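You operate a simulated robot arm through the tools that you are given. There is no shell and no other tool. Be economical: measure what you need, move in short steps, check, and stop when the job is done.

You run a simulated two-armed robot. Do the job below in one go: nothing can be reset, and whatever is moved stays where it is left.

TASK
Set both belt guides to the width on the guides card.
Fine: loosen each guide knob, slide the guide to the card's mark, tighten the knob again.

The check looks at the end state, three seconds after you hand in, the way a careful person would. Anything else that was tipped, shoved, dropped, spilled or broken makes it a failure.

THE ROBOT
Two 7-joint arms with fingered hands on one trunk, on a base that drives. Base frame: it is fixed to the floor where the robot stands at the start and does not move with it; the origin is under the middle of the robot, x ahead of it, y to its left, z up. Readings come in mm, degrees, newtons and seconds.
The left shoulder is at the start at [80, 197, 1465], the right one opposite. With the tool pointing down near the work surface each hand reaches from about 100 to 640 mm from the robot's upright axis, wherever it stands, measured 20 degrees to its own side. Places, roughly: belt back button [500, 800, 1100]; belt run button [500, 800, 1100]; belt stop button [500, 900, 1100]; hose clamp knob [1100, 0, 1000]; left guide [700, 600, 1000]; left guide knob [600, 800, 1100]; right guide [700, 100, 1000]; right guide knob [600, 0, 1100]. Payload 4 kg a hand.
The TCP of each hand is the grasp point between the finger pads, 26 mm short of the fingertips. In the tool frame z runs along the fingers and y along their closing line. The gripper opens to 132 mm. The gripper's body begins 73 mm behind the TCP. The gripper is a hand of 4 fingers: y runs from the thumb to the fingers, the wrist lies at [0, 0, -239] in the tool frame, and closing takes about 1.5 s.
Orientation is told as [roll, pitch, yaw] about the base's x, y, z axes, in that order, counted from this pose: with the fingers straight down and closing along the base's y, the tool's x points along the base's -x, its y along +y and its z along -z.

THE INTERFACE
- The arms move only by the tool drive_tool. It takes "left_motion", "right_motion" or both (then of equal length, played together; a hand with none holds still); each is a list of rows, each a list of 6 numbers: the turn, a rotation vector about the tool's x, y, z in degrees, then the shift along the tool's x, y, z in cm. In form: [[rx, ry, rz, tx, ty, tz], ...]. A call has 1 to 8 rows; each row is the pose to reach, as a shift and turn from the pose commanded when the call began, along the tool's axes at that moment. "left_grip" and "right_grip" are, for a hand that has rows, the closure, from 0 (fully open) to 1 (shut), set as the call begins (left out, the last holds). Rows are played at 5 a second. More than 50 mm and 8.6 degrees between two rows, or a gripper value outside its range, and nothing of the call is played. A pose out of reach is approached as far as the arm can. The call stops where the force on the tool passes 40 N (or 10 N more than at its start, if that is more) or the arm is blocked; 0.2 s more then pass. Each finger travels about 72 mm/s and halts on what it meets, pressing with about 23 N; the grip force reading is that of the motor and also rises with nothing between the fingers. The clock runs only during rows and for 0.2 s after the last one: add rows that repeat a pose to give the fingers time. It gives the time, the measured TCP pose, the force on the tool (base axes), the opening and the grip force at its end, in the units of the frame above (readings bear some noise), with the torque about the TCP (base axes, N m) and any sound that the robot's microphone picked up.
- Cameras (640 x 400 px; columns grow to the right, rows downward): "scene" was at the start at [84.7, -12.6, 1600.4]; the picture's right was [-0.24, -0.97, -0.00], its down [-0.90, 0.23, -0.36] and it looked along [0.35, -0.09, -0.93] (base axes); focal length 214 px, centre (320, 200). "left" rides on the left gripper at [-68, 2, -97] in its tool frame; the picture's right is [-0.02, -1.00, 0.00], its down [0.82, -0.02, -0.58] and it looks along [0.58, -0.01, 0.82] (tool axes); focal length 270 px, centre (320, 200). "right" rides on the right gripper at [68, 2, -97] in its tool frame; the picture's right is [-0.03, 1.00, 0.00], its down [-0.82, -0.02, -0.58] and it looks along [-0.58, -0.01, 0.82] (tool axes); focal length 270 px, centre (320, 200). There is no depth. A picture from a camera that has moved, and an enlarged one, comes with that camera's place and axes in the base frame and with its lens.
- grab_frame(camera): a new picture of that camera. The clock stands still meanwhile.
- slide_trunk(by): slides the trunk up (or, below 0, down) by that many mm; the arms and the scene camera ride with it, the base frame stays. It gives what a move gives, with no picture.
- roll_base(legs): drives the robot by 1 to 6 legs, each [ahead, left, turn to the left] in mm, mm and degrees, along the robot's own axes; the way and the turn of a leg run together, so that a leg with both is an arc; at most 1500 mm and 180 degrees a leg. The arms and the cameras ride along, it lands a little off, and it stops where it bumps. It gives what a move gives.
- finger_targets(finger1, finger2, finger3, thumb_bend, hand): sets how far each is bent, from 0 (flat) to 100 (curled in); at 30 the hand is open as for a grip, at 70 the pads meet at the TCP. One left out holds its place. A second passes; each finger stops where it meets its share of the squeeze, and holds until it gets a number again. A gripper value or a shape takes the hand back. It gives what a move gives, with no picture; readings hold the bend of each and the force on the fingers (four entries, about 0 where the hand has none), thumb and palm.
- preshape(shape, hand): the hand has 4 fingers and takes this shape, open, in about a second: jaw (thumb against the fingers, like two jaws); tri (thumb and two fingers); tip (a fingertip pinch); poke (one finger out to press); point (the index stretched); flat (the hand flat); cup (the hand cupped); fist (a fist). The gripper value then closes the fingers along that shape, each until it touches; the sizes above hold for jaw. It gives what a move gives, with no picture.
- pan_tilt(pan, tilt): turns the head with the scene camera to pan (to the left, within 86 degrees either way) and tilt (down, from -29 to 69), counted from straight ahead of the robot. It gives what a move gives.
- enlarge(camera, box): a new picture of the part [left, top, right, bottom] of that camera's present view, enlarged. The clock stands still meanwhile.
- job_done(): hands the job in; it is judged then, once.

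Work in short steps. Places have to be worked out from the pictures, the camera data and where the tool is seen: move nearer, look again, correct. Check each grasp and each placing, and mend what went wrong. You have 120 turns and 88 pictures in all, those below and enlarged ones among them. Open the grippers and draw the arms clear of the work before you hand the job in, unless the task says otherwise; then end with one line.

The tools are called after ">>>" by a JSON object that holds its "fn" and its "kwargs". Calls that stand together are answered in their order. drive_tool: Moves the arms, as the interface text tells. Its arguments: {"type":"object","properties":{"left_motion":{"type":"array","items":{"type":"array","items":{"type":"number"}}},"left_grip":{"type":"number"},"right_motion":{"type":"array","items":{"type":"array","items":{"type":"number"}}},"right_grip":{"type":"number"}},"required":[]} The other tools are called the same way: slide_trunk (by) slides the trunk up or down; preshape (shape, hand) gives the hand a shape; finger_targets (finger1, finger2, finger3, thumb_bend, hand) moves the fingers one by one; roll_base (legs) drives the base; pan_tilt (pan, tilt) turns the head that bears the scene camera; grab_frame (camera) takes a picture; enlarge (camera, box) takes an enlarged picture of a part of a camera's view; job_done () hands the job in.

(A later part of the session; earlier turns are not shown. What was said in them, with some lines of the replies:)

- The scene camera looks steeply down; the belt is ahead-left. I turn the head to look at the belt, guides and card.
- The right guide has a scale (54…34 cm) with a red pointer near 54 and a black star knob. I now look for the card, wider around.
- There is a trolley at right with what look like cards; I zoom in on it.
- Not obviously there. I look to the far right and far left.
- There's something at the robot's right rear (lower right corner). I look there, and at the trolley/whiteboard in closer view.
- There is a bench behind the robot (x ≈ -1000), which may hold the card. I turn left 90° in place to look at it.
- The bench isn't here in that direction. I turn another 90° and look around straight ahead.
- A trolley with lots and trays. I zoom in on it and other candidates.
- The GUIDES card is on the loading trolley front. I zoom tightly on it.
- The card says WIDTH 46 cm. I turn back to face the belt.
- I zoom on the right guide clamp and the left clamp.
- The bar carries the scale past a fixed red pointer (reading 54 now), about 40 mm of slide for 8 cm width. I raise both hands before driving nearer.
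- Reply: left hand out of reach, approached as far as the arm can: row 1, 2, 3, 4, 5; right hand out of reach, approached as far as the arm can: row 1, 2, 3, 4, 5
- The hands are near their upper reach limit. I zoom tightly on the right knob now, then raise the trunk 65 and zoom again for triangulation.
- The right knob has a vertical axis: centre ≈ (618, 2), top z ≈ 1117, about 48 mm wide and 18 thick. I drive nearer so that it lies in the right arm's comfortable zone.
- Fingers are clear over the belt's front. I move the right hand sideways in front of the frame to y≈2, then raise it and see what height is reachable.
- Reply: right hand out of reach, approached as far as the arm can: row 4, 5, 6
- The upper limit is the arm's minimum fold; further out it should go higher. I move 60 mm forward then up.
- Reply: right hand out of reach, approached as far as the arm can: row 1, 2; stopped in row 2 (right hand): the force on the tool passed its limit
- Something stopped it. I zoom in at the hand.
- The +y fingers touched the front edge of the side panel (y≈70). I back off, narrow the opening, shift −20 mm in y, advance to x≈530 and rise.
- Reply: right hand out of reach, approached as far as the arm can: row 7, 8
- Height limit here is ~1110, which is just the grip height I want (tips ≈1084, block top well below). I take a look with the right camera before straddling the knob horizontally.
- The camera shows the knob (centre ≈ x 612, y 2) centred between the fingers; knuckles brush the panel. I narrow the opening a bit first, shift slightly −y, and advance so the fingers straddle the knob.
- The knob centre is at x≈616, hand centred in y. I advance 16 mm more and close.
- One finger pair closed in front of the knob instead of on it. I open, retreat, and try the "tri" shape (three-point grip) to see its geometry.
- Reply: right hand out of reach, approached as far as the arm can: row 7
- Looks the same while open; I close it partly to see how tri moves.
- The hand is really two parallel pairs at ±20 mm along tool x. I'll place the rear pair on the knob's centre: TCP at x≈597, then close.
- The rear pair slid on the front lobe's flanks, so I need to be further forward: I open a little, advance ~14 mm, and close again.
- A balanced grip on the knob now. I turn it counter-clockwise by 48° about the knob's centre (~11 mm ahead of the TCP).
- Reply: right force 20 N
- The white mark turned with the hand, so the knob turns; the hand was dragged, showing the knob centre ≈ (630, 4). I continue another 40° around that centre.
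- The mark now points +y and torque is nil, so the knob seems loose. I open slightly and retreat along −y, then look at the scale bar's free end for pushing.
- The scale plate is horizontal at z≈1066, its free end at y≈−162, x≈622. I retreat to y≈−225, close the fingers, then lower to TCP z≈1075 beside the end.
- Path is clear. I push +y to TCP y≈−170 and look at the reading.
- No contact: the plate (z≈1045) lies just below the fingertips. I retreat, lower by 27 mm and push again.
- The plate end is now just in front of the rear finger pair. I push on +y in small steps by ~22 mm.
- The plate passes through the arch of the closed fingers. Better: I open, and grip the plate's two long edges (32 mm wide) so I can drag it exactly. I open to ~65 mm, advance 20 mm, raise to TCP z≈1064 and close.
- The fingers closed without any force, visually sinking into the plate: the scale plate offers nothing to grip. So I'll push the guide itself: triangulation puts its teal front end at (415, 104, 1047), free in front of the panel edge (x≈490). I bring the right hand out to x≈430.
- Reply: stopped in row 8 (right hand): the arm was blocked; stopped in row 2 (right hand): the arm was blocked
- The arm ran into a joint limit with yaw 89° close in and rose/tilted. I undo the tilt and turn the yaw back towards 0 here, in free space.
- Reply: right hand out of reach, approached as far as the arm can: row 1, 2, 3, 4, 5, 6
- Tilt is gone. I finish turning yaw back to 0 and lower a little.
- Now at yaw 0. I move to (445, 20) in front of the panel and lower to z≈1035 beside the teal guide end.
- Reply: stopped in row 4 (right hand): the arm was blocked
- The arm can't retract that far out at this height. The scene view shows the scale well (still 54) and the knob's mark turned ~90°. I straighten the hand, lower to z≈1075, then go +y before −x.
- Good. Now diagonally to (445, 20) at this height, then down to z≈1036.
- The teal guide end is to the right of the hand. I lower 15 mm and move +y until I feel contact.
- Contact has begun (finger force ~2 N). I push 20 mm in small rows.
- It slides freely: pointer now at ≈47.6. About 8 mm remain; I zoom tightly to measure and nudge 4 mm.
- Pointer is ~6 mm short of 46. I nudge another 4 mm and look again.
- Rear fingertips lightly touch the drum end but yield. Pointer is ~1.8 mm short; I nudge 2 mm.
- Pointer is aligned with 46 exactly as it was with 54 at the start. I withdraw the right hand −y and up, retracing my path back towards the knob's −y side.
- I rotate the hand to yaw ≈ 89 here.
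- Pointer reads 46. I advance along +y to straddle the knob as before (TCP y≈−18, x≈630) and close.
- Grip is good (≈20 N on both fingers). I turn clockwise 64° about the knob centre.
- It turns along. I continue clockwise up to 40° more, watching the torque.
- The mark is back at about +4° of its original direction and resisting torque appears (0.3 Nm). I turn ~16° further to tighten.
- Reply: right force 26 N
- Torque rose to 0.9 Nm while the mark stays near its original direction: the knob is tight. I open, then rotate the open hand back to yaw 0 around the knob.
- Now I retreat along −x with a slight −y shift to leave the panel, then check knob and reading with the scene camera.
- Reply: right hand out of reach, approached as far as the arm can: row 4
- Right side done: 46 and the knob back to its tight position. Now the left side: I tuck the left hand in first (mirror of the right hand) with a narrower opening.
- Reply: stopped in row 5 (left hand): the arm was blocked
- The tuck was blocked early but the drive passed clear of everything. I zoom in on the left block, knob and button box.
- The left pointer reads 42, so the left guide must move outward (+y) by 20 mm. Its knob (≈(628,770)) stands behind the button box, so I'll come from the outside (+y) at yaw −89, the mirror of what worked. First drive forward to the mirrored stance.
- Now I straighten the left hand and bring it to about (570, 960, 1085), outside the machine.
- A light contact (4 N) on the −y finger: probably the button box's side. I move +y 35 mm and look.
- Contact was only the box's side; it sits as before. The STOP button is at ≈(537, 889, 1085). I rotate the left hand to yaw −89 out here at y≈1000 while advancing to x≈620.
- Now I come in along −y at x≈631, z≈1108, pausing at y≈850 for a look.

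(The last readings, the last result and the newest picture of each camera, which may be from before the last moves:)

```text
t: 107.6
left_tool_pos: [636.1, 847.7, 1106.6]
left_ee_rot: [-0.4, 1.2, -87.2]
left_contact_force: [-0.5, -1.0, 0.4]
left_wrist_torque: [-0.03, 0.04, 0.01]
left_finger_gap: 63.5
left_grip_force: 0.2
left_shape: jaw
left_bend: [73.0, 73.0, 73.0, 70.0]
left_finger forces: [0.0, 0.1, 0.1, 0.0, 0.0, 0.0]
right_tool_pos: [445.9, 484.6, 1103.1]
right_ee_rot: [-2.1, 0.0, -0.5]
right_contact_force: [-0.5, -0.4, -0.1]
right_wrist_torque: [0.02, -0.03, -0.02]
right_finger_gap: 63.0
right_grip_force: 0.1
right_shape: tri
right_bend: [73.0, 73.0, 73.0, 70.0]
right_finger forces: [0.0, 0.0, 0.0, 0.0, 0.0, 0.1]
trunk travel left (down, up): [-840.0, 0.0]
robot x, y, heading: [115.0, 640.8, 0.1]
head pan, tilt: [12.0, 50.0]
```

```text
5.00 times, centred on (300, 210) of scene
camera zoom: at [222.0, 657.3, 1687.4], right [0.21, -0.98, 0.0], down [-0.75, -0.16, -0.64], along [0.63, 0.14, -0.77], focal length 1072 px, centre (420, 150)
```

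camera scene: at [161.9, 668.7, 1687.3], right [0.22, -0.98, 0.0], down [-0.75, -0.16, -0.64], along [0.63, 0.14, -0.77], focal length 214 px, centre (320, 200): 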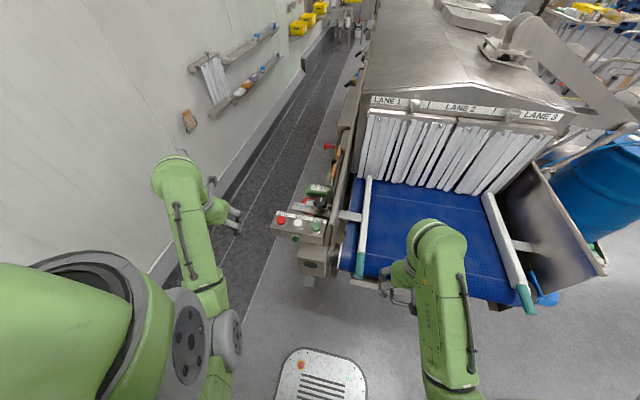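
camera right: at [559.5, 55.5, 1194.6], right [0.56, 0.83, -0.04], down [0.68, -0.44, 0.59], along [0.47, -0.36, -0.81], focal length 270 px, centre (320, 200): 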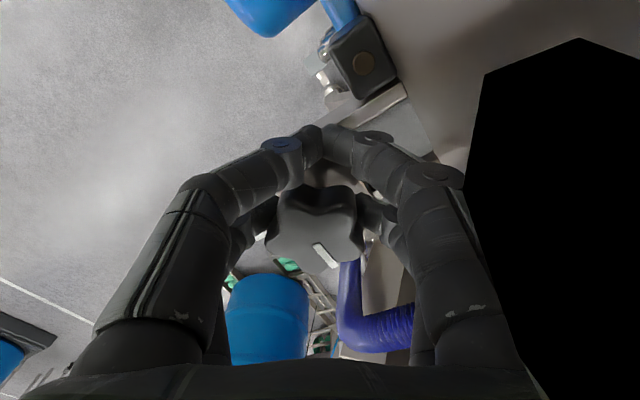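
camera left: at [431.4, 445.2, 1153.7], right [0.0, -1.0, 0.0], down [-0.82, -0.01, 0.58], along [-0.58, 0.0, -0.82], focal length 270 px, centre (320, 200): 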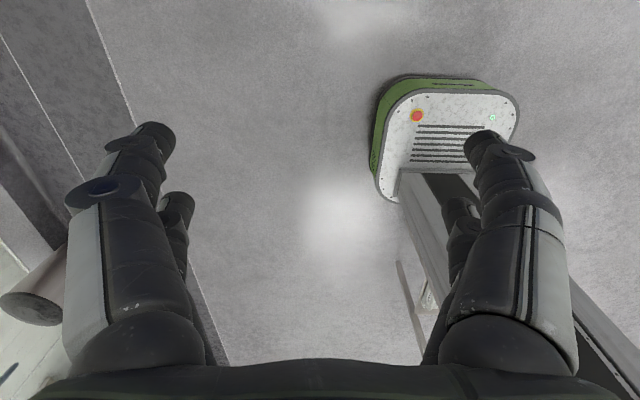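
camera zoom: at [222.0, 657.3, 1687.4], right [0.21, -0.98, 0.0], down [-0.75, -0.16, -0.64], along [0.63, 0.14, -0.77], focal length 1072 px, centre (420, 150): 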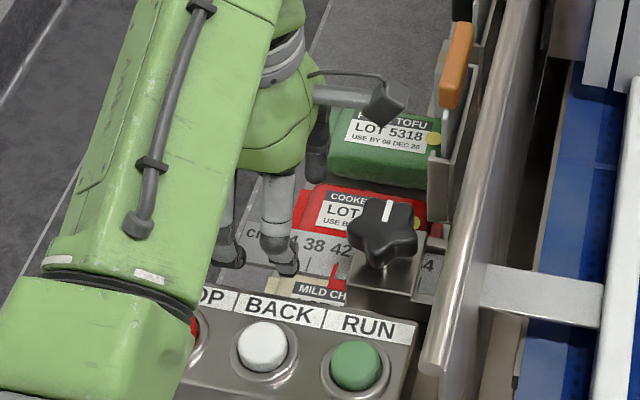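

Fingers are above the scale, in line with the knob. I advance to y≈792 and x≈631, then close.

>>> {"fn": "drive_tool", "kwargs": {"left_motion": [[0, 0, 0, -2, -0.5, 0], [0, 0, 0, -4, -0.8, 0], [0, 0, 0, -5.5, -0.8, 0], [0, 0, 0, -5.5, -0.8, 0]]}}

>>> {"fn": "drive_tool", "kwargs": {"left_motion": [[0, 0, 0, 0, 0, 0], [0, 0, 0, 0, 0, 0], [0, 0, 0, 0, 0, 0], [0, 0, 0, 0, 0, 0], [0, 0, 0, 0, 0, 0]], "left_grip": 1.0}}

>>> {"fn": "grab_frame", "kwargs": {"camera": "left"}}

```text
t: 108.6
left_tool_pos: [632.0, 796.1, 1104.2]
left_ee_rot: [-0.5, 1.1, -87.4]
left_contact_force: [1.1, -0.6, 0.2]
left_wrist_torque: [-0.01, 0.0, 0.0]
left_finger_gap: 63.5
left_grip_force: 0.1
left_shape: jaw
left_bend: [73.0, 73.0, 73.0, 70.0]
left_finger forces: [0.0, 0.0, 0.0, 0.1, 0.0, 0.1]
right_tool_pos: [445.7, 486.6, 1101.6]
right_ee_rot: [-2.2, 0.0, -0.5]
right_contact_force: [-0.2, 0.8, -0.4]
right_wrist_torque: [0.02, -0.01, 0.02]
right_finger_gap: 62.9
right_grip_force: 0.2
right_shape: tri
right_bend: [73.0, 73.0, 73.0, 70.0]
right_finger forces: [0.0, 0.0, 0.1, 0.0, 0.0, 0.1]
trunk travel left (down, up): [-840.0, 0.0]
robot x, y, heading: [115.9, 638.5, 0.1]
head pan, tilt: [12.0, 50.0]
```

```text
t: 109.8
left_tool_pos: [631.4, 794.9, 1105.0]
left_ee_rot: [-0.5, 1.1, -87.3]
left_contact_force: [-0.3, 1.8, -0.7]
left_wrist_torque: [0.06, 0.01, 0.1]
left_finger_gap: 20.3
left_grip_force: 22.9
left_shape: jaw
left_bend: [73.0, 60.0, 60.0, 70.0]
left_finger forces: [19.8, 0.0, 0.0, 0.0, 20.6, 0.0]
right_tool_pos: [447.1, 485.4, 1103.6]
right_ee_rot: [-2.2, 0.0, -0.5]
right_contact_force: [-0.7, -0.5, -0.1]
right_wrist_torque: [0.01, 0.02, 0.02]
right_finger_gap: 63.0
right_grip_force: 0.0
right_shape: tri
right_bend: [73.0, 73.0, 73.0, 70.0]
right_finger forces: [0.0, 0.0, 0.0, 0.0, 0.0, 0.0]
trunk travel left (down, up): [-840.0, 0.0]
robot x, y, heading: [112.4, 637.4, 0.9]
head pan, tilt: [12.0, 50.0]
```

```text
16 pictures are left
camera left: at [636.8, 725.4, 1198.6], right [-1.0, -0.07, 0.01], down [-0.05, 0.8, 0.59], along [-0.05, 0.59, -0.8], focal length 270 px, centre (320, 200)
```

left: 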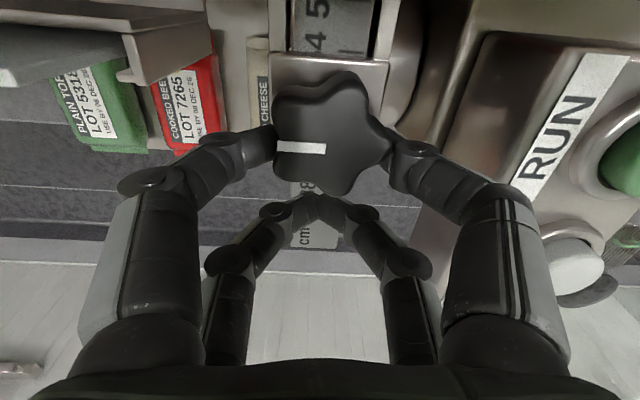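

Very clean grip on the knob (~20 N each side). I turn counter-clockwise 48° about the knob centre.

>>> {"fn": "drive_tool", "kwargs": {"left_motion": [[0, 0, -8, -0.02, -0.33, 0], [0, 0, -16, -0.09, -0.66, 0], [0, 0, -24, -0.21, -0.98, 0], [0, 0, -32, -0.36, -1.27, 0], [0, 0, -40, -0.56, -1.54, 0], [0, 0, -48, -0.79, -1.78, 0], [0, 0, -48, -0.79, -1.78, 0]]}}

>>> {"fn": "grab_frame", "kwargs": {"camera": "left"}}

```text
t: 111.4
left_tool_pos: [613.0, 786.4, 1105.2]
left_ee_rot: [0.5, 1.1, -39.1]
left_contact_force: [-9.2, 4.0, -5.8]
left_wrist_torque: [0.07, 0.35, -0.09]
left_finger_gap: 20.8
left_grip_force: 23.0
left_shape: jaw
left_bend: [73.0, 60.0, 60.0, 70.0]
left_finger forces: [19.1, 0.0, 0.0, 0.1, 22.9, 0.0]
right_tool_pos: [443.9, 486.9, 1103.4]
right_ee_rot: [-2.2, -0.1, -0.6]
right_contact_force: [0.3, 0.9, -0.5]
right_wrist_torque: [0.02, -0.01, -0.02]
right_finger_gap: 63.1
right_grip_force: 0.2
right_shape: tri
right_bend: [73.0, 73.0, 73.0, 70.0]
right_finger forces: [0.0, 0.0, 0.0, 0.0, 0.0, 0.0]
trunk travel left (down, up): [-840.0, 0.0]
robot x, y, heading: [114.0, 643.9, 0.6]
head pan, tilt: [12.0, 50.0]
```

```text
15 pictures are left
camera left: at [667.4, 743.9, 1199.1], right [-0.61, -0.79, -0.01], down [-0.64, 0.49, 0.59], along [-0.46, 0.37, -0.81], focal length 270 px, centre (320, 200)
```

left: 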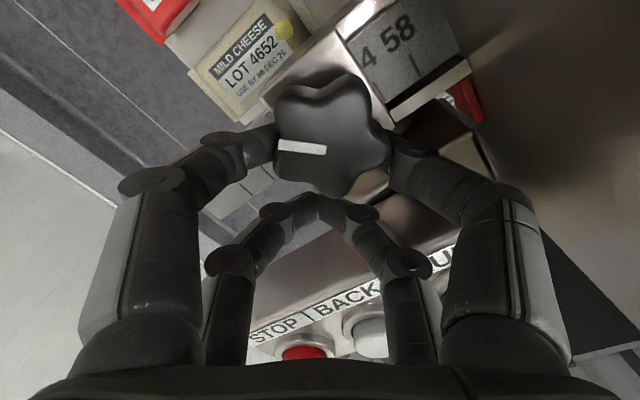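

The knob followed fully. I ratchet: open, rotate back to −87, close, and turn another 40°.

>>> {"fn": "drive_tool", "kwargs": {"left_motion": [[0, 0, 0, 0, 0, 0], [0, 0, 0, 0, 0, 0], [0, 0, 8, -0.02, 0.33, 0], [0, 0, 16, -0.09, 0.66, 0], [0, 0, 24, -0.21, 0.98, 0], [0, 0, 32, -0.36, 1.27, 0], [0, 0, 40, -0.56, 1.54, 0], [0, 0, 48, -0.79, 1.78, 0]], "left_grip": 0.55}}

>>> {"fn": "drive_tool", "kwargs": {"left_motion": [[0, 0, 0, 0, 0, 0], [0, 0, 0, 0, 0, 0], [0, 0, 0, 0, 0, 0], [0, 0, 0, 0, 0, 0], [0, 0, 0, 0, 0, 0]], "left_grip": 1.0}}

>>> {"fn": "drive_tool", "kwargs": {"left_motion": [[0, 0, -8, -0.02, -0.33, 0], [0, 0, -16, -0.09, -0.66, 0], [0, 0, -24, -0.21, -0.98, 0], [0, 0, -32, -0.36, -1.27, 0], [0, 0, -40, -0.56, -1.54, 0], [0, 0, -40, -0.56, -1.54, 0]]}}

>>> {"fn": "grab_frame", "kwargs": {"camera": "left"}}

```text
t: 113.2
left_tool_pos: [633.0, 795.6, 1105.2]
left_ee_rot: [-0.4, 1.0, -87.5]
left_contact_force: [-0.1, -0.4, 0.5]
left_wrist_torque: [0.0, 0.0, -0.01]
left_finger_gap: 59.0
left_grip_force: 0.1
left_shape: jaw
left_bend: [73.0, 73.0, 73.0, 70.0]
left_finger forces: [0.0, 0.0, 0.0, 0.0, 0.1, 0.0]
right_tool_pos: [445.4, 485.3, 1104.3]
right_ee_rot: [-2.2, 0.0, -0.6]
right_contact_force: [-0.3, 1.2, 0.2]
right_wrist_torque: [0.0, 0.02, -0.01]
right_finger_gap: 62.9
right_grip_force: 0.0
right_shape: tri
right_bend: [73.0, 73.0, 73.0, 70.0]
right_finger forces: [0.0, 0.0, 0.0, 0.0, 0.0, 0.0]
trunk travel left (down, up): [-840.0, 0.0]
robot x, y, heading: [118.1, 640.0, 0.2]
head pan, tilt: [12.0, 50.0]
```

```text
t: 114.4
left_tool_pos: [632.4, 796.3, 1103.8]
left_ee_rot: [-0.5, 1.1, -87.3]
left_contact_force: [-0.1, 2.4, -2.1]
left_wrist_torque: [0.08, 0.07, -0.07]
left_finger_gap: 20.4
left_grip_force: 23.1
left_shape: jaw
left_bend: [73.0, 61.0, 61.0, 70.0]
left_finger forces: [20.2, 0.0, 0.0, 0.0, 18.5, 0.0]
right_tool_pos: [447.0, 485.9, 1103.6]
right_ee_rot: [-2.3, 0.0, -0.5]
right_contact_force: [-0.1, 0.7, 0.0]
right_wrist_torque: [0.03, 0.01, 0.0]
right_finger_gap: 63.0
right_grip_force: 0.0
right_shape: tri
right_bend: [73.0, 73.0, 73.0, 70.0]
right_finger forces: [0.1, 0.1, 0.1, 0.0, 0.1, 0.0]
trunk travel left (down, up): [-840.0, 0.0]
robot x, y, heading: [117.8, 637.5, 0.2]
head pan, tilt: [12.0, 50.0]
```

```text
t: 115.8
left_tool_pos: [615.6, 789.8, 1103.6]
left_ee_rot: [0.4, 1.1, -47.2]
left_contact_force: [-5.8, 5.5, -3.0]
left_wrist_torque: [0.09, 0.2, -0.06]
left_finger_gap: 20.3
left_grip_force: 22.9
left_shape: jaw
left_bend: [73.0, 61.0, 61.0, 70.0]
left_finger forces: [21.4, 0.0, 0.0, 0.0, 20.6, 0.1]
right_tool_pos: [445.5, 487.1, 1102.2]
right_ee_rot: [-2.2, 0.1, -0.5]
right_contact_force: [-0.2, 1.2, 0.0]
right_wrist_torque: [-0.01, 0.03, -0.04]
right_finger_gap: 62.9
right_grip_force: 0.0
right_shape: tri
right_bend: [73.0, 73.0, 73.0, 70.0]
right_finger forces: [0.1, 0.0, 0.0, 0.1, 0.0, 0.0]
trunk travel left (down, up): [-840.0, 0.0]
robot x, y, heading: [119.2, 634.9, 0.2]
head pan, tilt: [12.0, 50.0]
```

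```text
14 pictures are left
camera left: at [663.1, 740.0, 1198.9], right [-0.72, -0.7, -0.01], down [-0.56, 0.57, 0.59], along [-0.41, 0.43, -0.81], focal length 270 px, centre (320, 200)
```

left: 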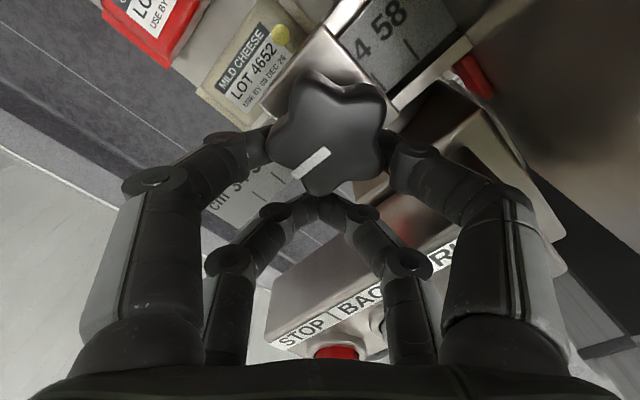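

The mark now points outward (≈88° turned): loose as on the right. I open the left hand, rotate it back to −87 and retract to y≈900 so the scale is visible; meanwhile I close the right hand.

>>> {"fn": "drive_tool", "kwargs": {"left_motion": [[0, 0, 0, 0, 0, 0], [0, 0, 0, 0, 0, 0], [0, 0, 0, 0, 0, 0], [0, 0, 8, -0.02, 0.33, 0], [0, 0, 16, -0.09, 0.66, 0], [0, 0, 24, -0.21, 0.98, 0], [0, 0, 32, -0.36, 1.27, 0], [0, 0, 40, -0.56, 1.54, 0]], "left_grip": 0.53, "right_motion": [[0, 0, 0, 0, 0, 0], [0, 0, 0, 0, 0, 0], [0, 0, 0, 0, 0, 0], [0, 0, 0, 0, 0, 0], [0, 0, 0, 0, 0, 0], [0, 0, 0, 0.8, 0, 2], [0, 0, 0, 1.6, 0.5, 4.5], [0, 0, 0, 1.6, 2, 7.5]], "right_grip": 1.0}}

>>> {"fn": "drive_tool", "kwargs": {"left_motion": [[0, 0, 0, 3, 0, 0], [0, 0, 0, 7, 0, 0], [0, 0, 0, 11, 0, 0], [0, 0, 0, 14, 0, 0]]}}

>>> {"fn": "grab_frame", "kwargs": {"camera": "right"}}

```text
t: 117.6
left_tool_pos: [634.4, 795.2, 1104.6]
left_ee_rot: [-0.6, 1.0, -87.5]
left_contact_force: [0.8, 0.1, -0.2]
left_wrist_torque: [0.0, 0.01, 0.0]
left_finger_gap: 61.6
left_grip_force: 0.0
left_shape: jaw
left_bend: [73.0, 73.0, 73.0, 70.0]
left_finger forces: [0.0, 0.0, 0.0, 0.0, 0.0, 0.0]
right_tool_pos: [431.6, 501.9, 1024.9]
right_ee_rot: [-2.2, 0.1, -0.5]
right_contact_force: [0.2, 0.6, 0.7]
right_wrist_torque: [-0.01, 0.01, -0.03]
right_finger_gap: 0.0
right_grip_force: 22.9
right_shape: tri
right_bend: [62.0, 63.0, 63.0, 70.0]
right_finger forces: [0.0, 0.1, 0.0, 0.0, 0.0, 0.0]
trunk travel left (down, up): [-840.0, 0.0]
robot x, y, heading: [117.1, 642.2, 0.2]
head pan, tilt: [12.0, 50.0]
```

```text
t: 118.6
left_tool_pos: [625.2, 936.2, 1107.1]
left_ee_rot: [-0.4, 1.1, -87.5]
left_contact_force: [-0.3, 0.3, -1.2]
left_wrist_torque: [0.0, -0.02, -0.02]
left_finger_gap: 61.5
left_grip_force: 0.0
left_shape: jaw
left_bend: [73.0, 73.0, 73.0, 70.0]
left_finger forces: [0.0, 0.0, 0.0, 0.0, 0.1, 0.0]
right_tool_pos: [429.9, 502.3, 1024.6]
right_ee_rot: [-2.2, 0.0, -0.4]
right_contact_force: [0.3, -0.1, -0.1]
right_wrist_torque: [-0.01, -0.01, 0.0]
right_finger_gap: 0.4
right_grip_force: 22.7
right_shape: tri
right_bend: [62.0, 63.0, 63.0, 70.0]
right_finger forces: [0.1, 0.0, 0.0, 0.0, 0.1, 0.0]
trunk travel left (down, up): [-840.0, 0.0]
robot x, y, heading: [114.8, 635.9, 0.2]
head pan, tilt: [12.0, 50.0]
```

```text
13 pictures are left
camera right: at [361.3, 508.8, 1121.3], right [0.03, 1.0, -0.04], down [0.82, -0.01, 0.58], along [0.58, -0.05, -0.82], focal length 270 px, centre (320, 200)
```

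right: 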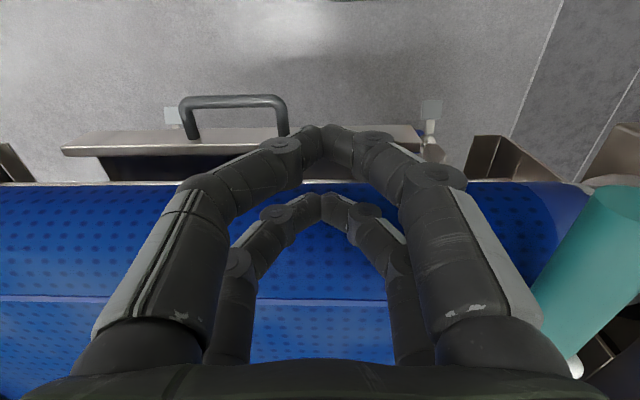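

The teal end of the left guide is at y≈602. I approach +y in small rows until contact.

>>> {"fn": "drive_tool", "kwargs": {"right_motion": [[0, 0, 0, 0, 1.5, 0], [0, 0, 0, 0, 2.5, 0], [0, 0, 0, 0, 3.2, 0], [0, 0, 0, 0, 3.8, 0], [0, 0, 0, 0, 3.8, 0]]}}

>>> {"fn": "enlarge", "kwargs": {"camera": "scene", "box": [260, 180, 356, 240]}}

```text
t: 119.8
left_tool_pos: [625.6, 936.9, 1108.2]
left_ee_rot: [-0.4, 1.1, -87.4]
left_contact_force: [-0.3, 0.1, 0.1]
left_wrist_torque: [0.02, -0.03, 0.01]
left_finger_gap: 61.4
left_grip_force: 0.1
left_shape: jaw
left_bend: [73.0, 73.0, 73.0, 70.0]
left_finger forces: [0.0, 0.0, 0.1, 0.0, 0.0, 0.1]
right_tool_pos: [431.2, 539.1, 1027.0]
right_ee_rot: [-2.2, 0.1, -0.4]
right_contact_force: [0.3, -0.2, 0.9]
right_wrist_torque: [0.02, 0.01, -0.01]
right_finger_gap: 0.0
right_grip_force: 23.1
right_shape: tri
right_bend: [62.0, 63.0, 63.0, 70.0]
right_finger forces: [0.1, 0.2, 0.1, 0.0, 0.0, 0.0]
trunk travel left (down, up): [-840.0, 0.0]
robot x, y, heading: [117.1, 639.7, 0.4]
head pan, tilt: [12.0, 50.0]
```

```text
6.67 times, centred on (308, 210) of scene
camera zoom: at [221.9, 658.2, 1687.4], right [0.21, -0.98, 0.0], down [-0.75, -0.16, -0.64], along [0.63, 0.14, -0.77], focal length 1430 px, centre (400, 133)
```

zoom: 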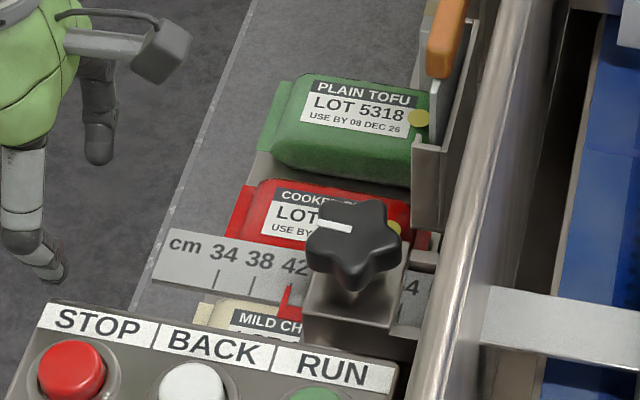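

Still at 42, no contact yet. I push slowly (2 mm rows) 10 mm and re-read.

>>> {"fn": "drive_tool", "kwargs": {"right_motion": [[0, 0, 0, 0, 0.2, 0], [0, 0, 0, 0, 0.4, 0], [0, 0, 0, 0, 0.6, 0], [0, 0, 0, 0, 0.8, 0], [0, 0, 0, 0, 1.0, 0], [0, 0, 0, 0, 1.2, 0], [0, 0, 0, 0, 1.2, 0]]}}

>>> {"fn": "enlarge", "kwargs": {"camera": "scene", "box": [280, 195, 328, 225]}}

```text
t: 121.4
left_tool_pos: [626.0, 936.8, 1107.8]
left_ee_rot: [-0.4, 1.1, -87.3]
left_contact_force: [0.6, -0.4, 0.2]
left_wrist_torque: [-0.02, -0.02, -0.01]
left_finger_gap: 61.4
left_grip_force: 0.1
left_shape: jaw
left_bend: [73.0, 73.0, 73.0, 70.0]
left_finger forces: [0.1, 0.1, 0.1, 0.0, 0.1, 0.0]
right_tool_pos: [430.8, 551.2, 1026.1]
right_ee_rot: [-2.2, -0.1, -0.5]
right_contact_force: [-1.2, -1.7, -1.1]
right_wrist_torque: [0.05, -0.02, 0.02]
right_finger_gap: 0.0
right_grip_force: 23.1
right_shape: tri
right_bend: [62.0, 63.0, 63.0, 70.0]
right_finger forces: [2.1, 0.1, 0.0, 0.1, 0.1, 0.0]
trunk travel left (down, up): [-840.0, 0.0]
robot x, y, heading: [117.5, 640.8, 0.4]
head pan, tilt: [12.0, 50.0]
```

```text
13.33 times, centred on (304, 210) of scene
camera zoom: at [221.9, 657.5, 1687.4], right [0.21, -0.98, 0.0], down [-0.75, -0.16, -0.64], along [0.63, 0.14, -0.77], focal length 2860 px, centre (533, 67)
```

zoom: 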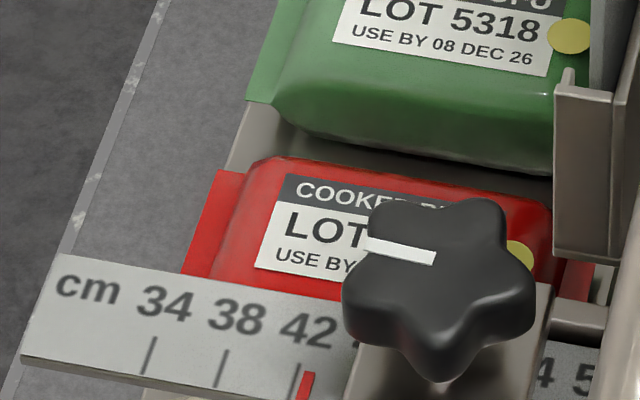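

Contact just now beginning (2 N) and 42 still nearly on the pointer. I push 15 mm slowly.

>>> {"fn": "drive_tool", "kwargs": {"right_motion": [[0, 0, 0, 0, 0.2, 0], [0, 0, 0, 0, 0.4, 0], [0, 0, 0, 0, 0.6, 0], [0, 0, 0, 0, 0.8, 0], [0, 0, 0, 0, 1.0, 0], [0, 0, 0, 0, 1.2, 0], [0, 0, 0, 0, 1.3, 0], [0, 0, 0, 0, 1.3, 0]]}}

>>> {"fn": "enlarge", "kwargs": {"camera": "scene", "box": [280, 205, 328, 235]}}

```text
t: 123.2
left_tool_pos: [625.0, 935.8, 1108.6]
left_ee_rot: [-0.4, 1.2, -87.3]
left_contact_force: [0.4, -0.7, -0.5]
left_wrist_torque: [0.01, -0.03, 0.0]
left_finger_gap: 61.4
left_grip_force: 0.1
left_shape: jaw
left_bend: [73.0, 73.0, 73.0, 70.0]
left_finger forces: [0.0, 0.0, 0.0, 0.0, 0.0, 0.0]
right_tool_pos: [432.0, 566.1, 1024.8]
right_ee_rot: [-2.1, 0.1, -0.5]
right_contact_force: [-0.3, 0.8, -0.4]
right_wrist_torque: [0.0, 0.01, -0.03]
right_finger_gap: 0.0
right_grip_force: 22.5
right_shape: tri
right_bend: [62.0, 63.0, 63.0, 70.0]
right_finger forces: [0.0, 0.0, 0.1, 0.1, 0.0, 0.0]
trunk travel left (down, up): [-840.0, 0.0]
robot x, y, heading: [113.8, 639.6, 0.3]
head pan, tilt: [12.0, 50.0]
```

```text
13.33 times, centred on (304, 220) of scene
camera zoom: at [221.8, 658.1, 1687.4], right [0.21, -0.98, 0.0], down [-0.75, -0.16, -0.64], along [0.63, 0.14, -0.77], focal length 2860 px, centre (533, -67)
```

zoom: 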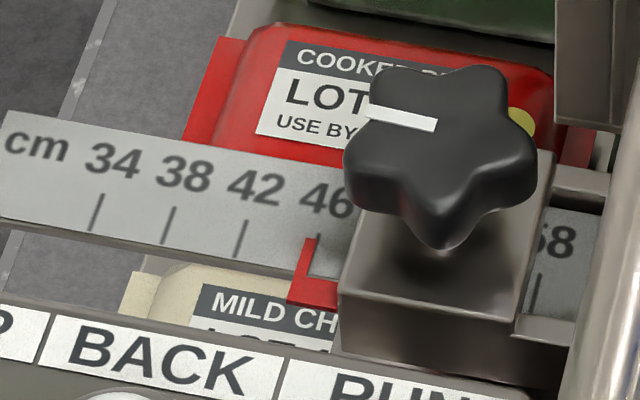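

Pointer is now ~2 mm short of 46; the guide coasted slightly ahead of the fingers. I nudge 3 mm slowly.

>>> {"fn": "drive_tool", "kwargs": {"right_motion": [[0, 0, 0, 0, 0.1, 0], [0, 0, 0, 0, 0.2, 0], [0, 0, 0, 0, 0.3, 0], [0, 0, 0, 0, 0.3, 0]]}}

>>> {"fn": "enlarge", "kwargs": {"camera": "scene", "box": [292, 211, 324, 231]}}

```text
t: 124.2
left_tool_pos: [625.7, 936.1, 1108.6]
left_ee_rot: [-0.4, 1.2, -87.2]
left_contact_force: [-1.0, -1.1, 0.5]
left_wrist_torque: [0.0, 0.01, -0.01]
left_finger_gap: 61.6
left_grip_force: 0.1
left_shape: jaw
left_bend: [73.0, 73.0, 73.0, 70.0]
left_finger forces: [0.0, 0.0, 0.0, 0.1, 0.1, 0.0]
right_tool_pos: [432.5, 568.0, 1024.7]
right_ee_rot: [-2.2, -0.1, -0.4]
right_contact_force: [-0.2, -2.4, 0.9]
right_wrist_torque: [0.06, -0.02, 0.06]
right_finger_gap: 0.1
right_grip_force: 22.9
right_shape: tri
right_bend: [62.0, 63.0, 63.0, 70.0]
right_finger forces: [2.1, 0.0, 0.0, 0.1, 0.1, 0.0]
trunk travel left (down, up): [-840.0, 0.0]
robot x, y, heading: [114.1, 643.4, 0.0]
head pan, tilt: [12.0, 50.0]
```

```text
16.00 times, centred on (308, 221) of scene
camera zoom: at [221.5, 657.5, 1687.4], right [0.21, -0.98, 0.0], down [-0.75, -0.16, -0.64], along [0.63, 0.14, -0.77], focal length 3432 px, centre (512, -136)
```

zoom: 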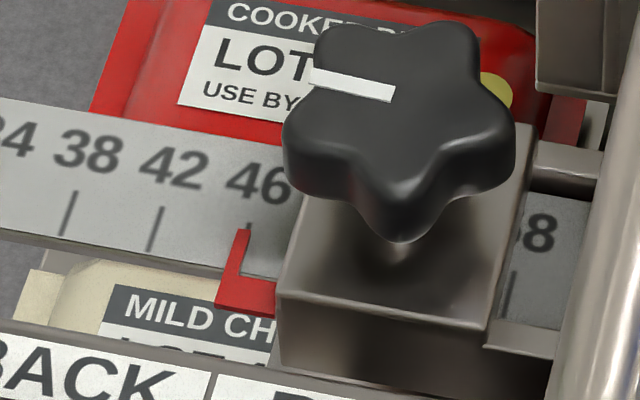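

Left reads 46 now (within ~0.3 mm, same alignment as at the start). I withdraw the right hand and bring the left hand back onto the knob, then rotate it open to −39.

>>> {"fn": "drive_tool", "kwargs": {"right_motion": [[0, 0, 0, 0, -2, 0], [0, 0, 0, 0, -5, 0], [0, 0, 0, 0, -8, 0], [0, 0, 0, 0, -8, 0]], "left_motion": [[0, 0, 0, -4.5, 0, 0], [0, 0, 0, -9, -0.2, 0], [0, 0, 0, -12, -0.2, 0], [0, 0, 0, -14.1, -0.1, 0]]}}

>>> {"fn": "drive_tool", "kwargs": {"left_motion": [[0, 0, -8, -0.02, -0.33, 0], [0, 0, -16, -0.09, -0.66, 0], [0, 0, -24, -0.21, -0.98, 0], [0, 0, -32, -0.36, -1.27, 0], [0, 0, -40, -0.56, -1.54, 0], [0, 0, -48, -0.79, -1.78, 0], [0, 0, -48, -0.79, -1.78, 0]]}}

>>> {"fn": "drive_tool", "kwargs": {"left_motion": [[0, 0, 0, 0, 0, 0], [0, 0, 0, 0, 0, 0], [0, 0, 0, 0, 0, 0], [0, 0, 0, 0, 0, 0], [0, 0, 0, 0, 0, 0]], "left_grip": 1.0}}

>>> {"fn": "grab_frame", "kwargs": {"camera": "left"}}

```text
t: 125.2
left_tool_pos: [632.2, 795.1, 1104.6]
left_ee_rot: [-0.5, 1.1, -87.2]
left_contact_force: [0.4, 0.0, -0.2]
left_wrist_torque: [-0.02, -0.04, 0.0]
left_finger_gap: 61.5
left_grip_force: 0.0
left_shape: jaw
left_bend: [73.0, 73.0, 73.0, 70.0]
left_finger forces: [0.0, 0.0, 0.0, 0.0, 0.0, 0.0]
right_tool_pos: [431.5, 487.8, 1027.8]
right_ee_rot: [-2.2, 0.0, -0.5]
right_contact_force: [0.6, -0.7, 0.3]
right_wrist_torque: [-0.01, -0.03, -0.02]
right_finger_gap: 0.0
right_grip_force: 23.0
right_shape: tri
right_bend: [62.0, 63.0, 63.0, 70.0]
right_finger forces: [0.0, 0.0, 0.0, 0.0, 0.0, 0.0]
trunk travel left (down, up): [-840.0, 0.0]
robot x, y, heading: [114.6, 642.7, 0.5]
head pan, tilt: [12.0, 50.0]
```

```text
t: 126.8
left_tool_pos: [614.9, 786.2, 1104.0]
left_ee_rot: [0.6, 1.0, -39.2]
left_contact_force: [4.0, 1.5, 1.1]
left_wrist_torque: [-0.03, 0.07, 0.01]
left_finger_gap: 59.9
left_grip_force: 0.1
left_shape: jaw
left_bend: [73.0, 73.0, 74.0, 70.0]
left_finger forces: [0.0, 0.0, 4.2, 0.1, 0.0, 0.0]
right_tool_pos: [431.2, 488.2, 1027.7]
right_ee_rot: [-2.1, 0.1, -0.4]
right_contact_force: [0.1, 0.4, -0.2]
right_wrist_torque: [0.0, -0.03, -0.02]
right_finger_gap: 0.0
right_grip_force: 22.8
right_shape: tri
right_bend: [62.0, 63.0, 63.0, 70.0]
right_finger forces: [0.1, 0.0, 0.1, 0.0, 0.0, 0.0]
trunk travel left (down, up): [-840.0, 0.0]
robot x, y, heading: [114.1, 644.2, 0.3]
head pan, tilt: [12.0, 50.0]
```

```text
t: 128.0
left_tool_pos: [614.4, 785.4, 1104.1]
left_ee_rot: [0.5, 1.1, -39.2]
left_contact_force: [-0.4, -2.0, -2.8]
left_wrist_torque: [0.03, 0.01, -0.02]
left_finger_gap: 27.5
left_grip_force: 22.3
left_shape: jaw
left_bend: [73.0, 67.0, 76.0, 70.0]
left_finger forces: [21.6, 0.0, 0.1, 0.0, 22.7, 0.1]
right_tool_pos: [430.1, 486.6, 1028.2]
right_ee_rot: [-2.3, -0.1, -0.5]
right_contact_force: [-0.8, -0.1, -0.1]
right_wrist_torque: [0.0, -0.01, -0.02]
right_finger_gap: 0.0
right_grip_force: 23.4
right_shape: tri
right_bend: [62.0, 63.0, 63.0, 70.0]
right_finger forces: [0.1, 0.0, 0.0, 0.0, 0.1, 0.0]
trunk travel left (down, up): [-840.0, 0.0]
robot x, y, heading: [111.8, 639.2, 0.2]
head pan, tilt: [12.0, 50.0]
```

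```text
8 pictures are left
camera left: at [668.2, 741.9, 1198.8], right [-0.61, -0.79, -0.01], down [-0.64, 0.49, 0.59], along [-0.46, 0.37, -0.81], focal length 270 px, centre (320, 200)
```

left: 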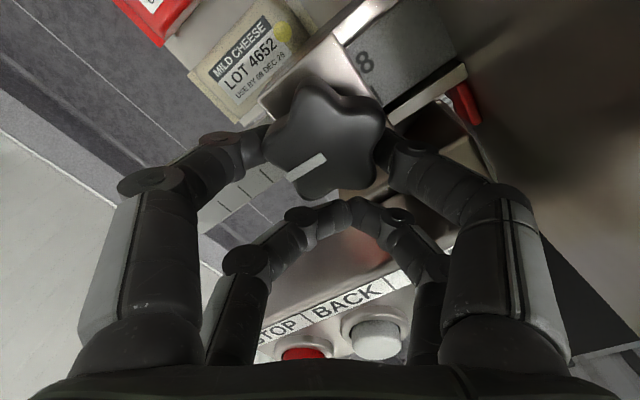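

The knob is gripped. I turn clockwise 48°, ratchet back, grip and turn clockwise again.

>>> {"fn": "drive_tool", "kwargs": {"left_motion": [[0, 0, 8, -0.02, 0.33, 0], [0, 0, 16, -0.09, 0.66, 0], [0, 0, 24, -0.21, 0.98, 0], [0, 0, 32, -0.36, 1.27, 0], [0, 0, 40, -0.56, 1.54, 0], [0, 0, 48, -0.79, 1.78, 0], [0, 0, 48, -0.79, 1.78, 0]]}}

>>> {"fn": "drive_tool", "kwargs": {"left_motion": [[0, 0, 0, 0, 0, 0], [0, 0, 0, 0, 0, 0], [0, 0, -8, -0.02, -0.33, 0], [0, 0, -16, -0.09, -0.66, 0], [0, 0, -24, -0.21, -0.98, 0], [0, 0, -32, -0.36, -1.27, 0], [0, 0, -40, -0.56, -1.54, 0], [0, 0, -44, -0.67, -1.67, 0]], "left_grip": 0.55}}

>>> {"fn": "drive_tool", "kwargs": {"left_motion": [[0, 0, 0, 0, 0, 0], [0, 0, 0, 0, 0, 0], [0, 0, 0, 0, 0, 0], [0, 0, 0, 0, 0, 0], [0, 0, 0, 0, 0, 0]], "left_grip": 1.0}}

>>> {"fn": "drive_tool", "kwargs": {"left_motion": [[0, 0, 8, -0.02, 0.33, 0], [0, 0, 16, -0.09, 0.66, 0], [0, 0, 24, -0.21, 0.98, 0], [0, 0, 32, -0.36, 1.27, 0], [0, 0, 40, -0.56, 1.54, 0], [0, 0, 44, -0.67, 1.67, 0], [0, 0, 44, -0.67, 1.67, 0]]}}

>>> {"fn": "grab_frame", "kwargs": {"camera": "left"}}

```text
t: 129.6
left_tool_pos: [631.8, 792.4, 1104.5]
left_ee_rot: [-0.4, 1.0, -87.4]
left_contact_force: [0.8, -4.7, 0.3]
left_wrist_torque: [-0.06, -0.09, 0.02]
left_finger_gap: 27.4
left_grip_force: 22.5
left_shape: jaw
left_bend: [73.0, 67.0, 76.0, 70.0]
left_finger forces: [22.7, 0.0, 0.0, 0.0, 22.6, 0.0]
right_tool_pos: [429.1, 486.6, 1028.7]
right_ee_rot: [-2.0, 0.0, -0.5]
right_contact_force: [-0.3, -0.1, 0.3]
right_wrist_torque: [-0.02, 0.02, 0.0]
right_finger_gap: 0.1
right_grip_force: 23.2
right_shape: tri
right_bend: [62.0, 63.0, 63.0, 70.0]
right_finger forces: [0.0, 0.0, 0.0, 0.0, 0.0, 0.1]
trunk travel left (down, up): [-840.0, 0.0]
robot x, y, heading: [118.3, 638.2, 0.2]
head pan, tilt: [12.0, 50.0]
```

```text
t: 131.4
left_tool_pos: [615.4, 787.3, 1104.0]
left_ee_rot: [0.4, 1.1, -43.0]
left_contact_force: [5.9, 1.1, 0.7]
left_wrist_torque: [-0.07, 0.1, 0.04]
left_finger_gap: 57.5
left_grip_force: 0.0
left_shape: jaw
left_bend: [73.0, 73.0, 74.0, 70.0]
left_finger forces: [0.0, 0.0, 5.9, 0.1, 0.1, 0.0]
right_tool_pos: [430.9, 487.3, 1028.1]
right_ee_rot: [-2.2, 0.1, -0.6]
right_contact_force: [-0.1, -0.9, 0.8]
right_wrist_torque: [0.02, 0.02, 0.01]
right_finger_gap: 0.1
right_grip_force: 23.3
right_shape: tri
right_bend: [62.0, 63.0, 63.0, 70.0]
right_finger forces: [0.0, 0.0, 0.1, 0.0, 0.0, 0.0]
trunk travel left (down, up): [-840.0, 0.0]
robot x, y, heading: [115.3, 640.1, 0.1]
head pan, tilt: [12.0, 50.0]
```

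```text
t: 132.6
left_tool_pos: [613.9, 786.1, 1102.8]
left_ee_rot: [0.4, 1.2, -43.3]
left_contact_force: [-0.8, -0.4, -5.0]
left_wrist_torque: [0.09, 0.09, 0.02]
left_finger_gap: 26.2
left_grip_force: 22.9
left_shape: jaw
left_bend: [73.0, 67.0, 75.0, 70.0]
left_finger forces: [19.9, 0.0, 0.1, 0.0, 22.8, 0.0]
right_tool_pos: [430.3, 486.3, 1029.9]
right_ee_rot: [-2.2, 0.0, -0.5]
right_contact_force: [0.0, -1.1, -0.5]
right_wrist_torque: [-0.03, -0.07, -0.01]
right_finger_gap: 0.0
right_grip_force: 23.4
right_shape: tri
right_bend: [62.0, 63.0, 63.0, 70.0]
right_finger forces: [0.0, 0.1, 0.1, 0.0, 0.0, 0.0]
trunk travel left (down, up): [-840.0, 0.0]
robot x, y, heading: [115.0, 639.4, 0.3]
head pan, tilt: [12.0, 50.0]
```

```text
t: 134.2
left_tool_pos: [631.4, 794.0, 1102.6]
left_ee_rot: [-0.5, 1.1, -87.3]
left_contact_force: [-0.2, -3.1, -7.9]
left_wrist_torque: [0.13, -0.02, 0.34]
left_finger_gap: 26.3
left_grip_force: 22.7
left_shape: jaw
left_bend: [73.0, 67.0, 75.0, 70.0]
left_finger forces: [23.6, 0.0, 0.1, 0.1, 23.1, 0.0]
right_tool_pos: [430.6, 487.2, 1027.9]
right_ee_rot: [-2.2, 0.0, -0.6]
right_contact_force: [0.8, -0.4, 0.2]
right_wrist_torque: [-0.01, 0.0, 0.04]
right_finger_gap: 0.2
right_grip_force: 23.1
right_shape: tri
right_bend: [62.0, 63.0, 63.0, 70.0]
right_finger forces: [0.0, 0.0, 0.0, 0.1, 0.0, 0.0]
trunk travel left (down, up): [-840.0, 0.0]
robot x, y, heading: [116.9, 641.2, 0.3]
head pan, tilt: [12.0, 50.0]
```

```text
7 pictures are left
camera left: at [636.2, 724.1, 1197.8], right [-1.0, -0.07, 0.01], down [-0.05, 0.8, 0.59], along [-0.05, 0.59, -0.8], focal length 270 px, centre (320, 200)
```

left: 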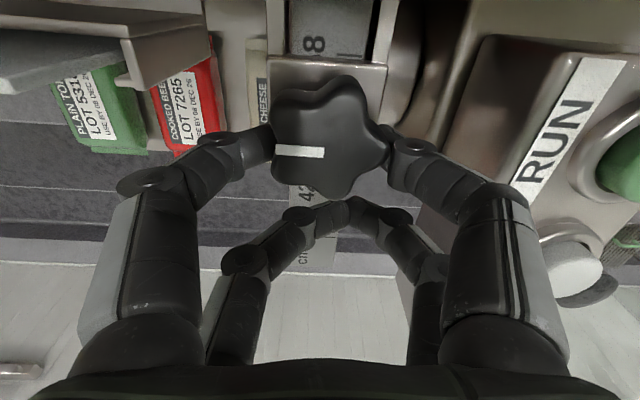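

The mark is back at its original direction, with resisting torque 0.34 Nm. I turn up to 18° further to tighten as on the right.

>>> {"fn": "drive_tool", "kwargs": {"left_motion": [[0, 0, 6, -0.01, 0.25, 0], [0, 0, 12, -0.05, 0.5, 0], [0, 0, 18, -0.12, 0.74, 0], [0, 0, 18, -0.12, 0.74, 0]]}}

```text
t: 135.2
left_tool_pos: [640.0, 796.9, 1103.7]
left_ee_rot: [-0.8, 0.9, -105.4]
left_contact_force: [3.3, 12.0, -3.2]
left_wrist_torque: [0.32, 0.0, 0.34]
left_finger_gap: 24.4
left_grip_force: 23.3
left_shape: jaw
left_bend: [73.0, 67.0, 75.0, 70.0]
left_finger forces: [24.6, 0.1, 0.1, 0.0, 18.2, 0.0]
right_tool_pos: [430.3, 489.3, 1028.5]
right_ee_rot: [-2.3, 0.0, -0.5]
right_contact_force: [0.1, -0.7, 0.1]
right_wrist_torque: [0.02, -0.01, 0.02]
right_finger_gap: 0.0
right_grip_force: 23.5
right_shape: tri
right_bend: [62.0, 63.0, 63.0, 70.0]
right_finger forces: [0.0, 0.1, 0.1, 0.1, 0.1, 0.0]
trunk travel left (down, up): [-840.0, 0.0]
robot x, y, heading: [111.3, 640.9, 0.6]
head pan, tilt: [12.0, 50.0]
```

I check whether the knob moved or the fingers slipped.

>>> {"fn": "grab_frame", "kwargs": {"camera": "left"}}

```text
6 pictures are left
camera left: at [622.9, 728.8, 1198.2], right [-0.97, 0.24, 0.01], down [0.2, 0.78, 0.59], along [0.13, 0.58, -0.81], focal length 270 px, centre (320, 200)
```

left: 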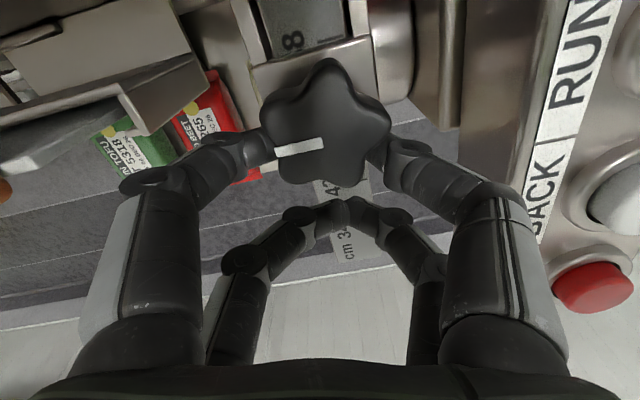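

The knob stayed at its tight position (≈−3°) while the fingers slipped: it is tight. I open, rotate the open hand back to −87 and retract along +y.

>>> {"fn": "drive_tool", "kwargs": {"left_motion": [[0, 0, 0, 0, 0, 0], [0, 0, 0, 0, 0, 0], [0, 0, 0, 0, 0, 0], [0, 0, -6, 0, -0.25, 0], [0, 0, -12, -0.03, -0.5, 0], [0, 0, -18, -0.1, -0.74, 0], [0, 0, -18, -0.1, -0.74, 0]], "left_grip": 0.53}}

>>> {"fn": "drive_tool", "kwargs": {"left_motion": [[0, 0, 0, 3, 0, 0], [0, 0, 0, 7, 0.2, 0], [0, 0, 0, 11, 0.5, 0], [0, 0, 0, 15.5, 0.7, 0], [0, 0, 0, 20, 0.9, 0], [0, 0, 0, 20, 0.9, 0]]}}

>>> {"fn": "enlarge", "kwargs": {"camera": "scene", "box": [285, 205, 333, 235]}}

```text
t: 136.8
left_tool_pos: [630.0, 795.1, 1104.8]
left_ee_rot: [-0.3, 1.1, -87.3]
left_contact_force: [0.0, -0.4, -0.6]
left_wrist_torque: [-0.02, 0.02, 0.01]
left_finger_gap: 61.5
left_grip_force: 0.0
left_shape: jaw
left_bend: [73.0, 73.0, 73.0, 70.0]
left_finger forces: [0.0, 0.0, 0.1, 0.0, 0.0, 0.0]
right_tool_pos: [430.7, 488.7, 1029.7]
right_ee_rot: [-2.2, 0.0, -0.5]
right_contact_force: [0.2, 0.3, 0.2]
right_wrist_torque: [0.02, 0.01, -0.02]
right_finger_gap: 0.1
right_grip_force: 23.0
right_shape: tri
right_bend: [62.0, 63.0, 63.0, 70.0]
right_finger forces: [0.0, 0.1, 0.1, 0.1, 0.1, 0.0]
trunk travel left (down, up): [-840.0, 0.0]
robot x, y, heading: [115.7, 639.9, 0.4]
head pan, tilt: [12.0, 50.0]
```

```text
t: 138.2
left_tool_pos: [633.3, 994.8, 1107.7]
left_ee_rot: [-0.5, 1.1, -87.3]
left_contact_force: [0.6, 0.2, 0.5]
left_wrist_torque: [0.0, -0.02, 0.0]
left_finger_gap: 61.6
left_grip_force: 0.1
left_shape: jaw
left_bend: [73.0, 73.0, 73.0, 70.0]
left_finger forces: [0.0, 0.1, 0.1, 0.0, 0.0, 0.0]
right_tool_pos: [429.3, 486.2, 1028.1]
right_ee_rot: [-2.2, 0.0, -0.5]
right_contact_force: [-0.5, -0.2, 1.0]
right_wrist_torque: [-0.03, -0.02, -0.01]
right_finger_gap: 0.3
right_grip_force: 22.9
right_shape: tri
right_bend: [62.0, 63.0, 63.0, 70.0]
right_finger forces: [0.1, 0.1, 0.0, 0.0, 0.0, 0.0]
trunk travel left (down, up): [-840.0, 0.0]
robot x, y, heading: [115.9, 639.6, 0.3]
head pan, tilt: [12.0, 50.0]
```

```text
13.33 times, centred on (309, 220) of scene
camera zoom: at [222.0, 658.2, 1687.4], right [0.21, -0.98, 0.0], down [-0.75, -0.16, -0.64], along [0.63, 0.14, -0.77], focal length 2860 px, centre (467, -67)
```

zoom: 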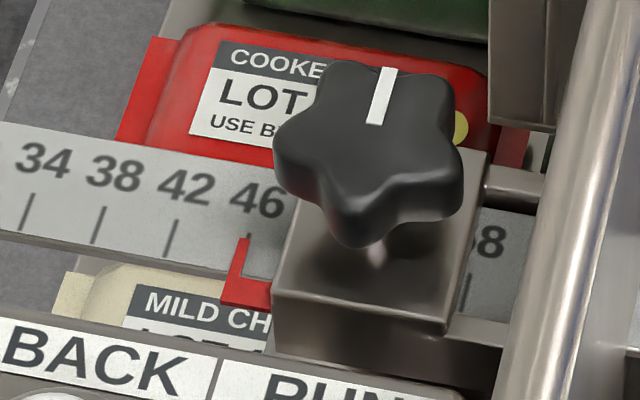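

Left reads 46 with the knob tight. I open both hands and back the base away from the machine.

>>> {"fn": "drive_tool", "kwargs": {"left_motion": [[0, 0, 0, 0, 0, 0], [0, 0, 0, 0, 0, 0], [0, 0, 0, 0, 0, 0], [0, 0, 0, 0, 0, 0]], "left_grip": 0.2, "right_motion": [[0, 0, 0, 0, 0, 0], [0, 0, 0, 0, 0, 0], [0, 0, 0, 0, 0, 0], [0, 0, 0, 0, 0, 0]], "right_grip": 0.2}}

>>> {"fn": "roll_base", "kwargs": {"legs": [[-200, 0, 0]]}}

>>> {"fn": "grab_frame", "kwargs": {"camera": "scene"}}

```text
t: 139.2
left_tool_pos: [632.4, 993.7, 1109.9]
left_ee_rot: [-0.4, 1.1, -87.4]
left_contact_force: [-0.6, -0.1, -0.2]
left_wrist_torque: [0.03, -0.01, 0.0]
left_finger_gap: 105.3
left_grip_force: 0.0
left_shape: jaw
left_bend: [59.0, 59.0, 59.0, 45.0]
left_finger forces: [0.0, 0.0, 0.0, 0.0, 0.0, 0.1]
right_tool_pos: [429.5, 487.2, 1026.9]
right_ee_rot: [-2.1, 0.0, -0.4]
right_contact_force: [0.6, -0.6, 0.5]
right_wrist_torque: [0.0, -0.03, -0.01]
right_finger_gap: 105.5
right_grip_force: 0.1
right_shape: tri
right_bend: [59.0, 59.0, 59.0, 45.0]
right_finger forces: [0.0, 0.0, 0.0, 0.0, 0.0, 0.0]
trunk travel left (down, up): [-840.0, 0.0]
robot x, y, heading: [109.2, 636.1, 0.4]
head pan, tilt: [12.0, 50.0]
```

```text
t: 140.8
left_tool_pos: [434.5, 992.5, 1105.8]
left_ee_rot: [-0.7, 1.1, -87.4]
left_contact_force: [0.0, 0.0, -1.7]
left_wrist_torque: [0.0, 0.04, -0.02]
left_finger_gap: 105.2
left_grip_force: 0.0
left_shape: jaw
left_bend: [59.0, 59.0, 59.0, 45.0]
left_finger forces: [0.0, 0.0, 0.1, 0.0, 0.1, 0.0]
right_tool_pos: [231.5, 486.3, 1025.9]
right_ee_rot: [-2.2, 0.3, -0.5]
right_contact_force: [-0.4, 0.2, 0.0]
right_wrist_torque: [0.0, 0.0, -0.01]
right_finger_gap: 105.2
right_grip_force: 0.0
right_shape: tri
right_bend: [59.0, 59.0, 59.0, 45.0]
right_finger forces: [0.0, 0.0, 0.1, 0.1, 0.0, 0.0]
trunk travel left (down, up): [-840.0, 0.0]
robot x, y, heading: [-81.8, 640.2, 0.3]
head pan, tilt: [12.0, 50.0]
```

```text
4 pictures are left
camera scene: at [26.2, 657.2, 1686.9], right [0.21, -0.98, 0.0], down [-0.75, -0.16, -0.64], along [0.62, 0.14, -0.77], focal length 214 px, centre (320, 200)
```

scene: 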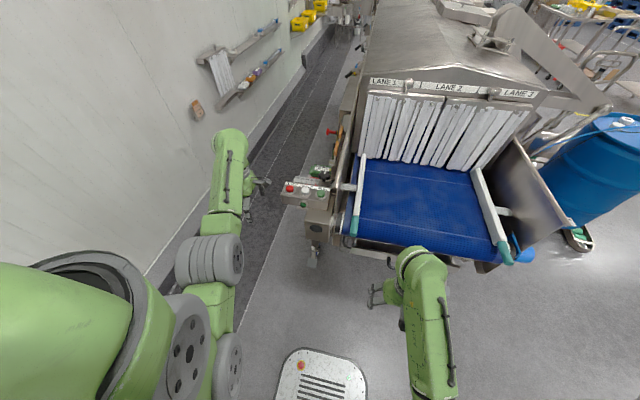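

Everything is clear and upright. One last check of the left reading from this view.

>>> {"fn": "enlarge", "kwargs": {"camera": "scene", "box": [296, 166, 336, 191]}}

```text
16.00 times, centred on (316, 178) of scene
camera zoom: at [26.2, 657.2, 1686.9], right [0.21, -0.98, 0.0], down [-0.75, -0.16, -0.64], along [0.62, 0.14, -0.77], focal length 3432 px, centre (384, 544)
```

zoom: 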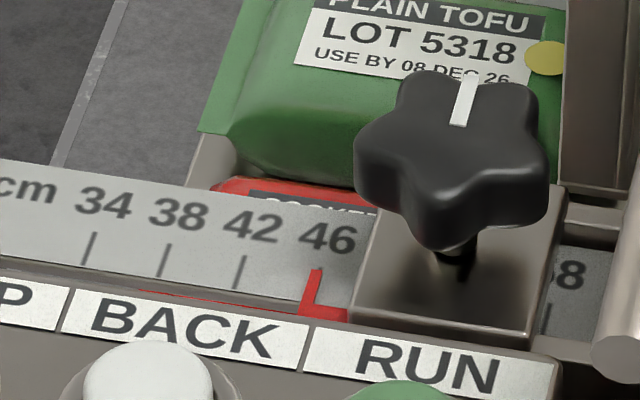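

The 46 mark coincides with the pointer tip, both knobs are tight, and the arms are clear, so I hand in.

>>> {"fn": "job_done", "kwargs": {}}

```text
The job is handed in.
```

Both belt guides are set to 46 cm, the width on the guides card, and both knobs are tightened again. The right pointer sits on the 46 mark. The left pointer reads 46 to within about 1 mm of slide. The arms are open and drawn clear.
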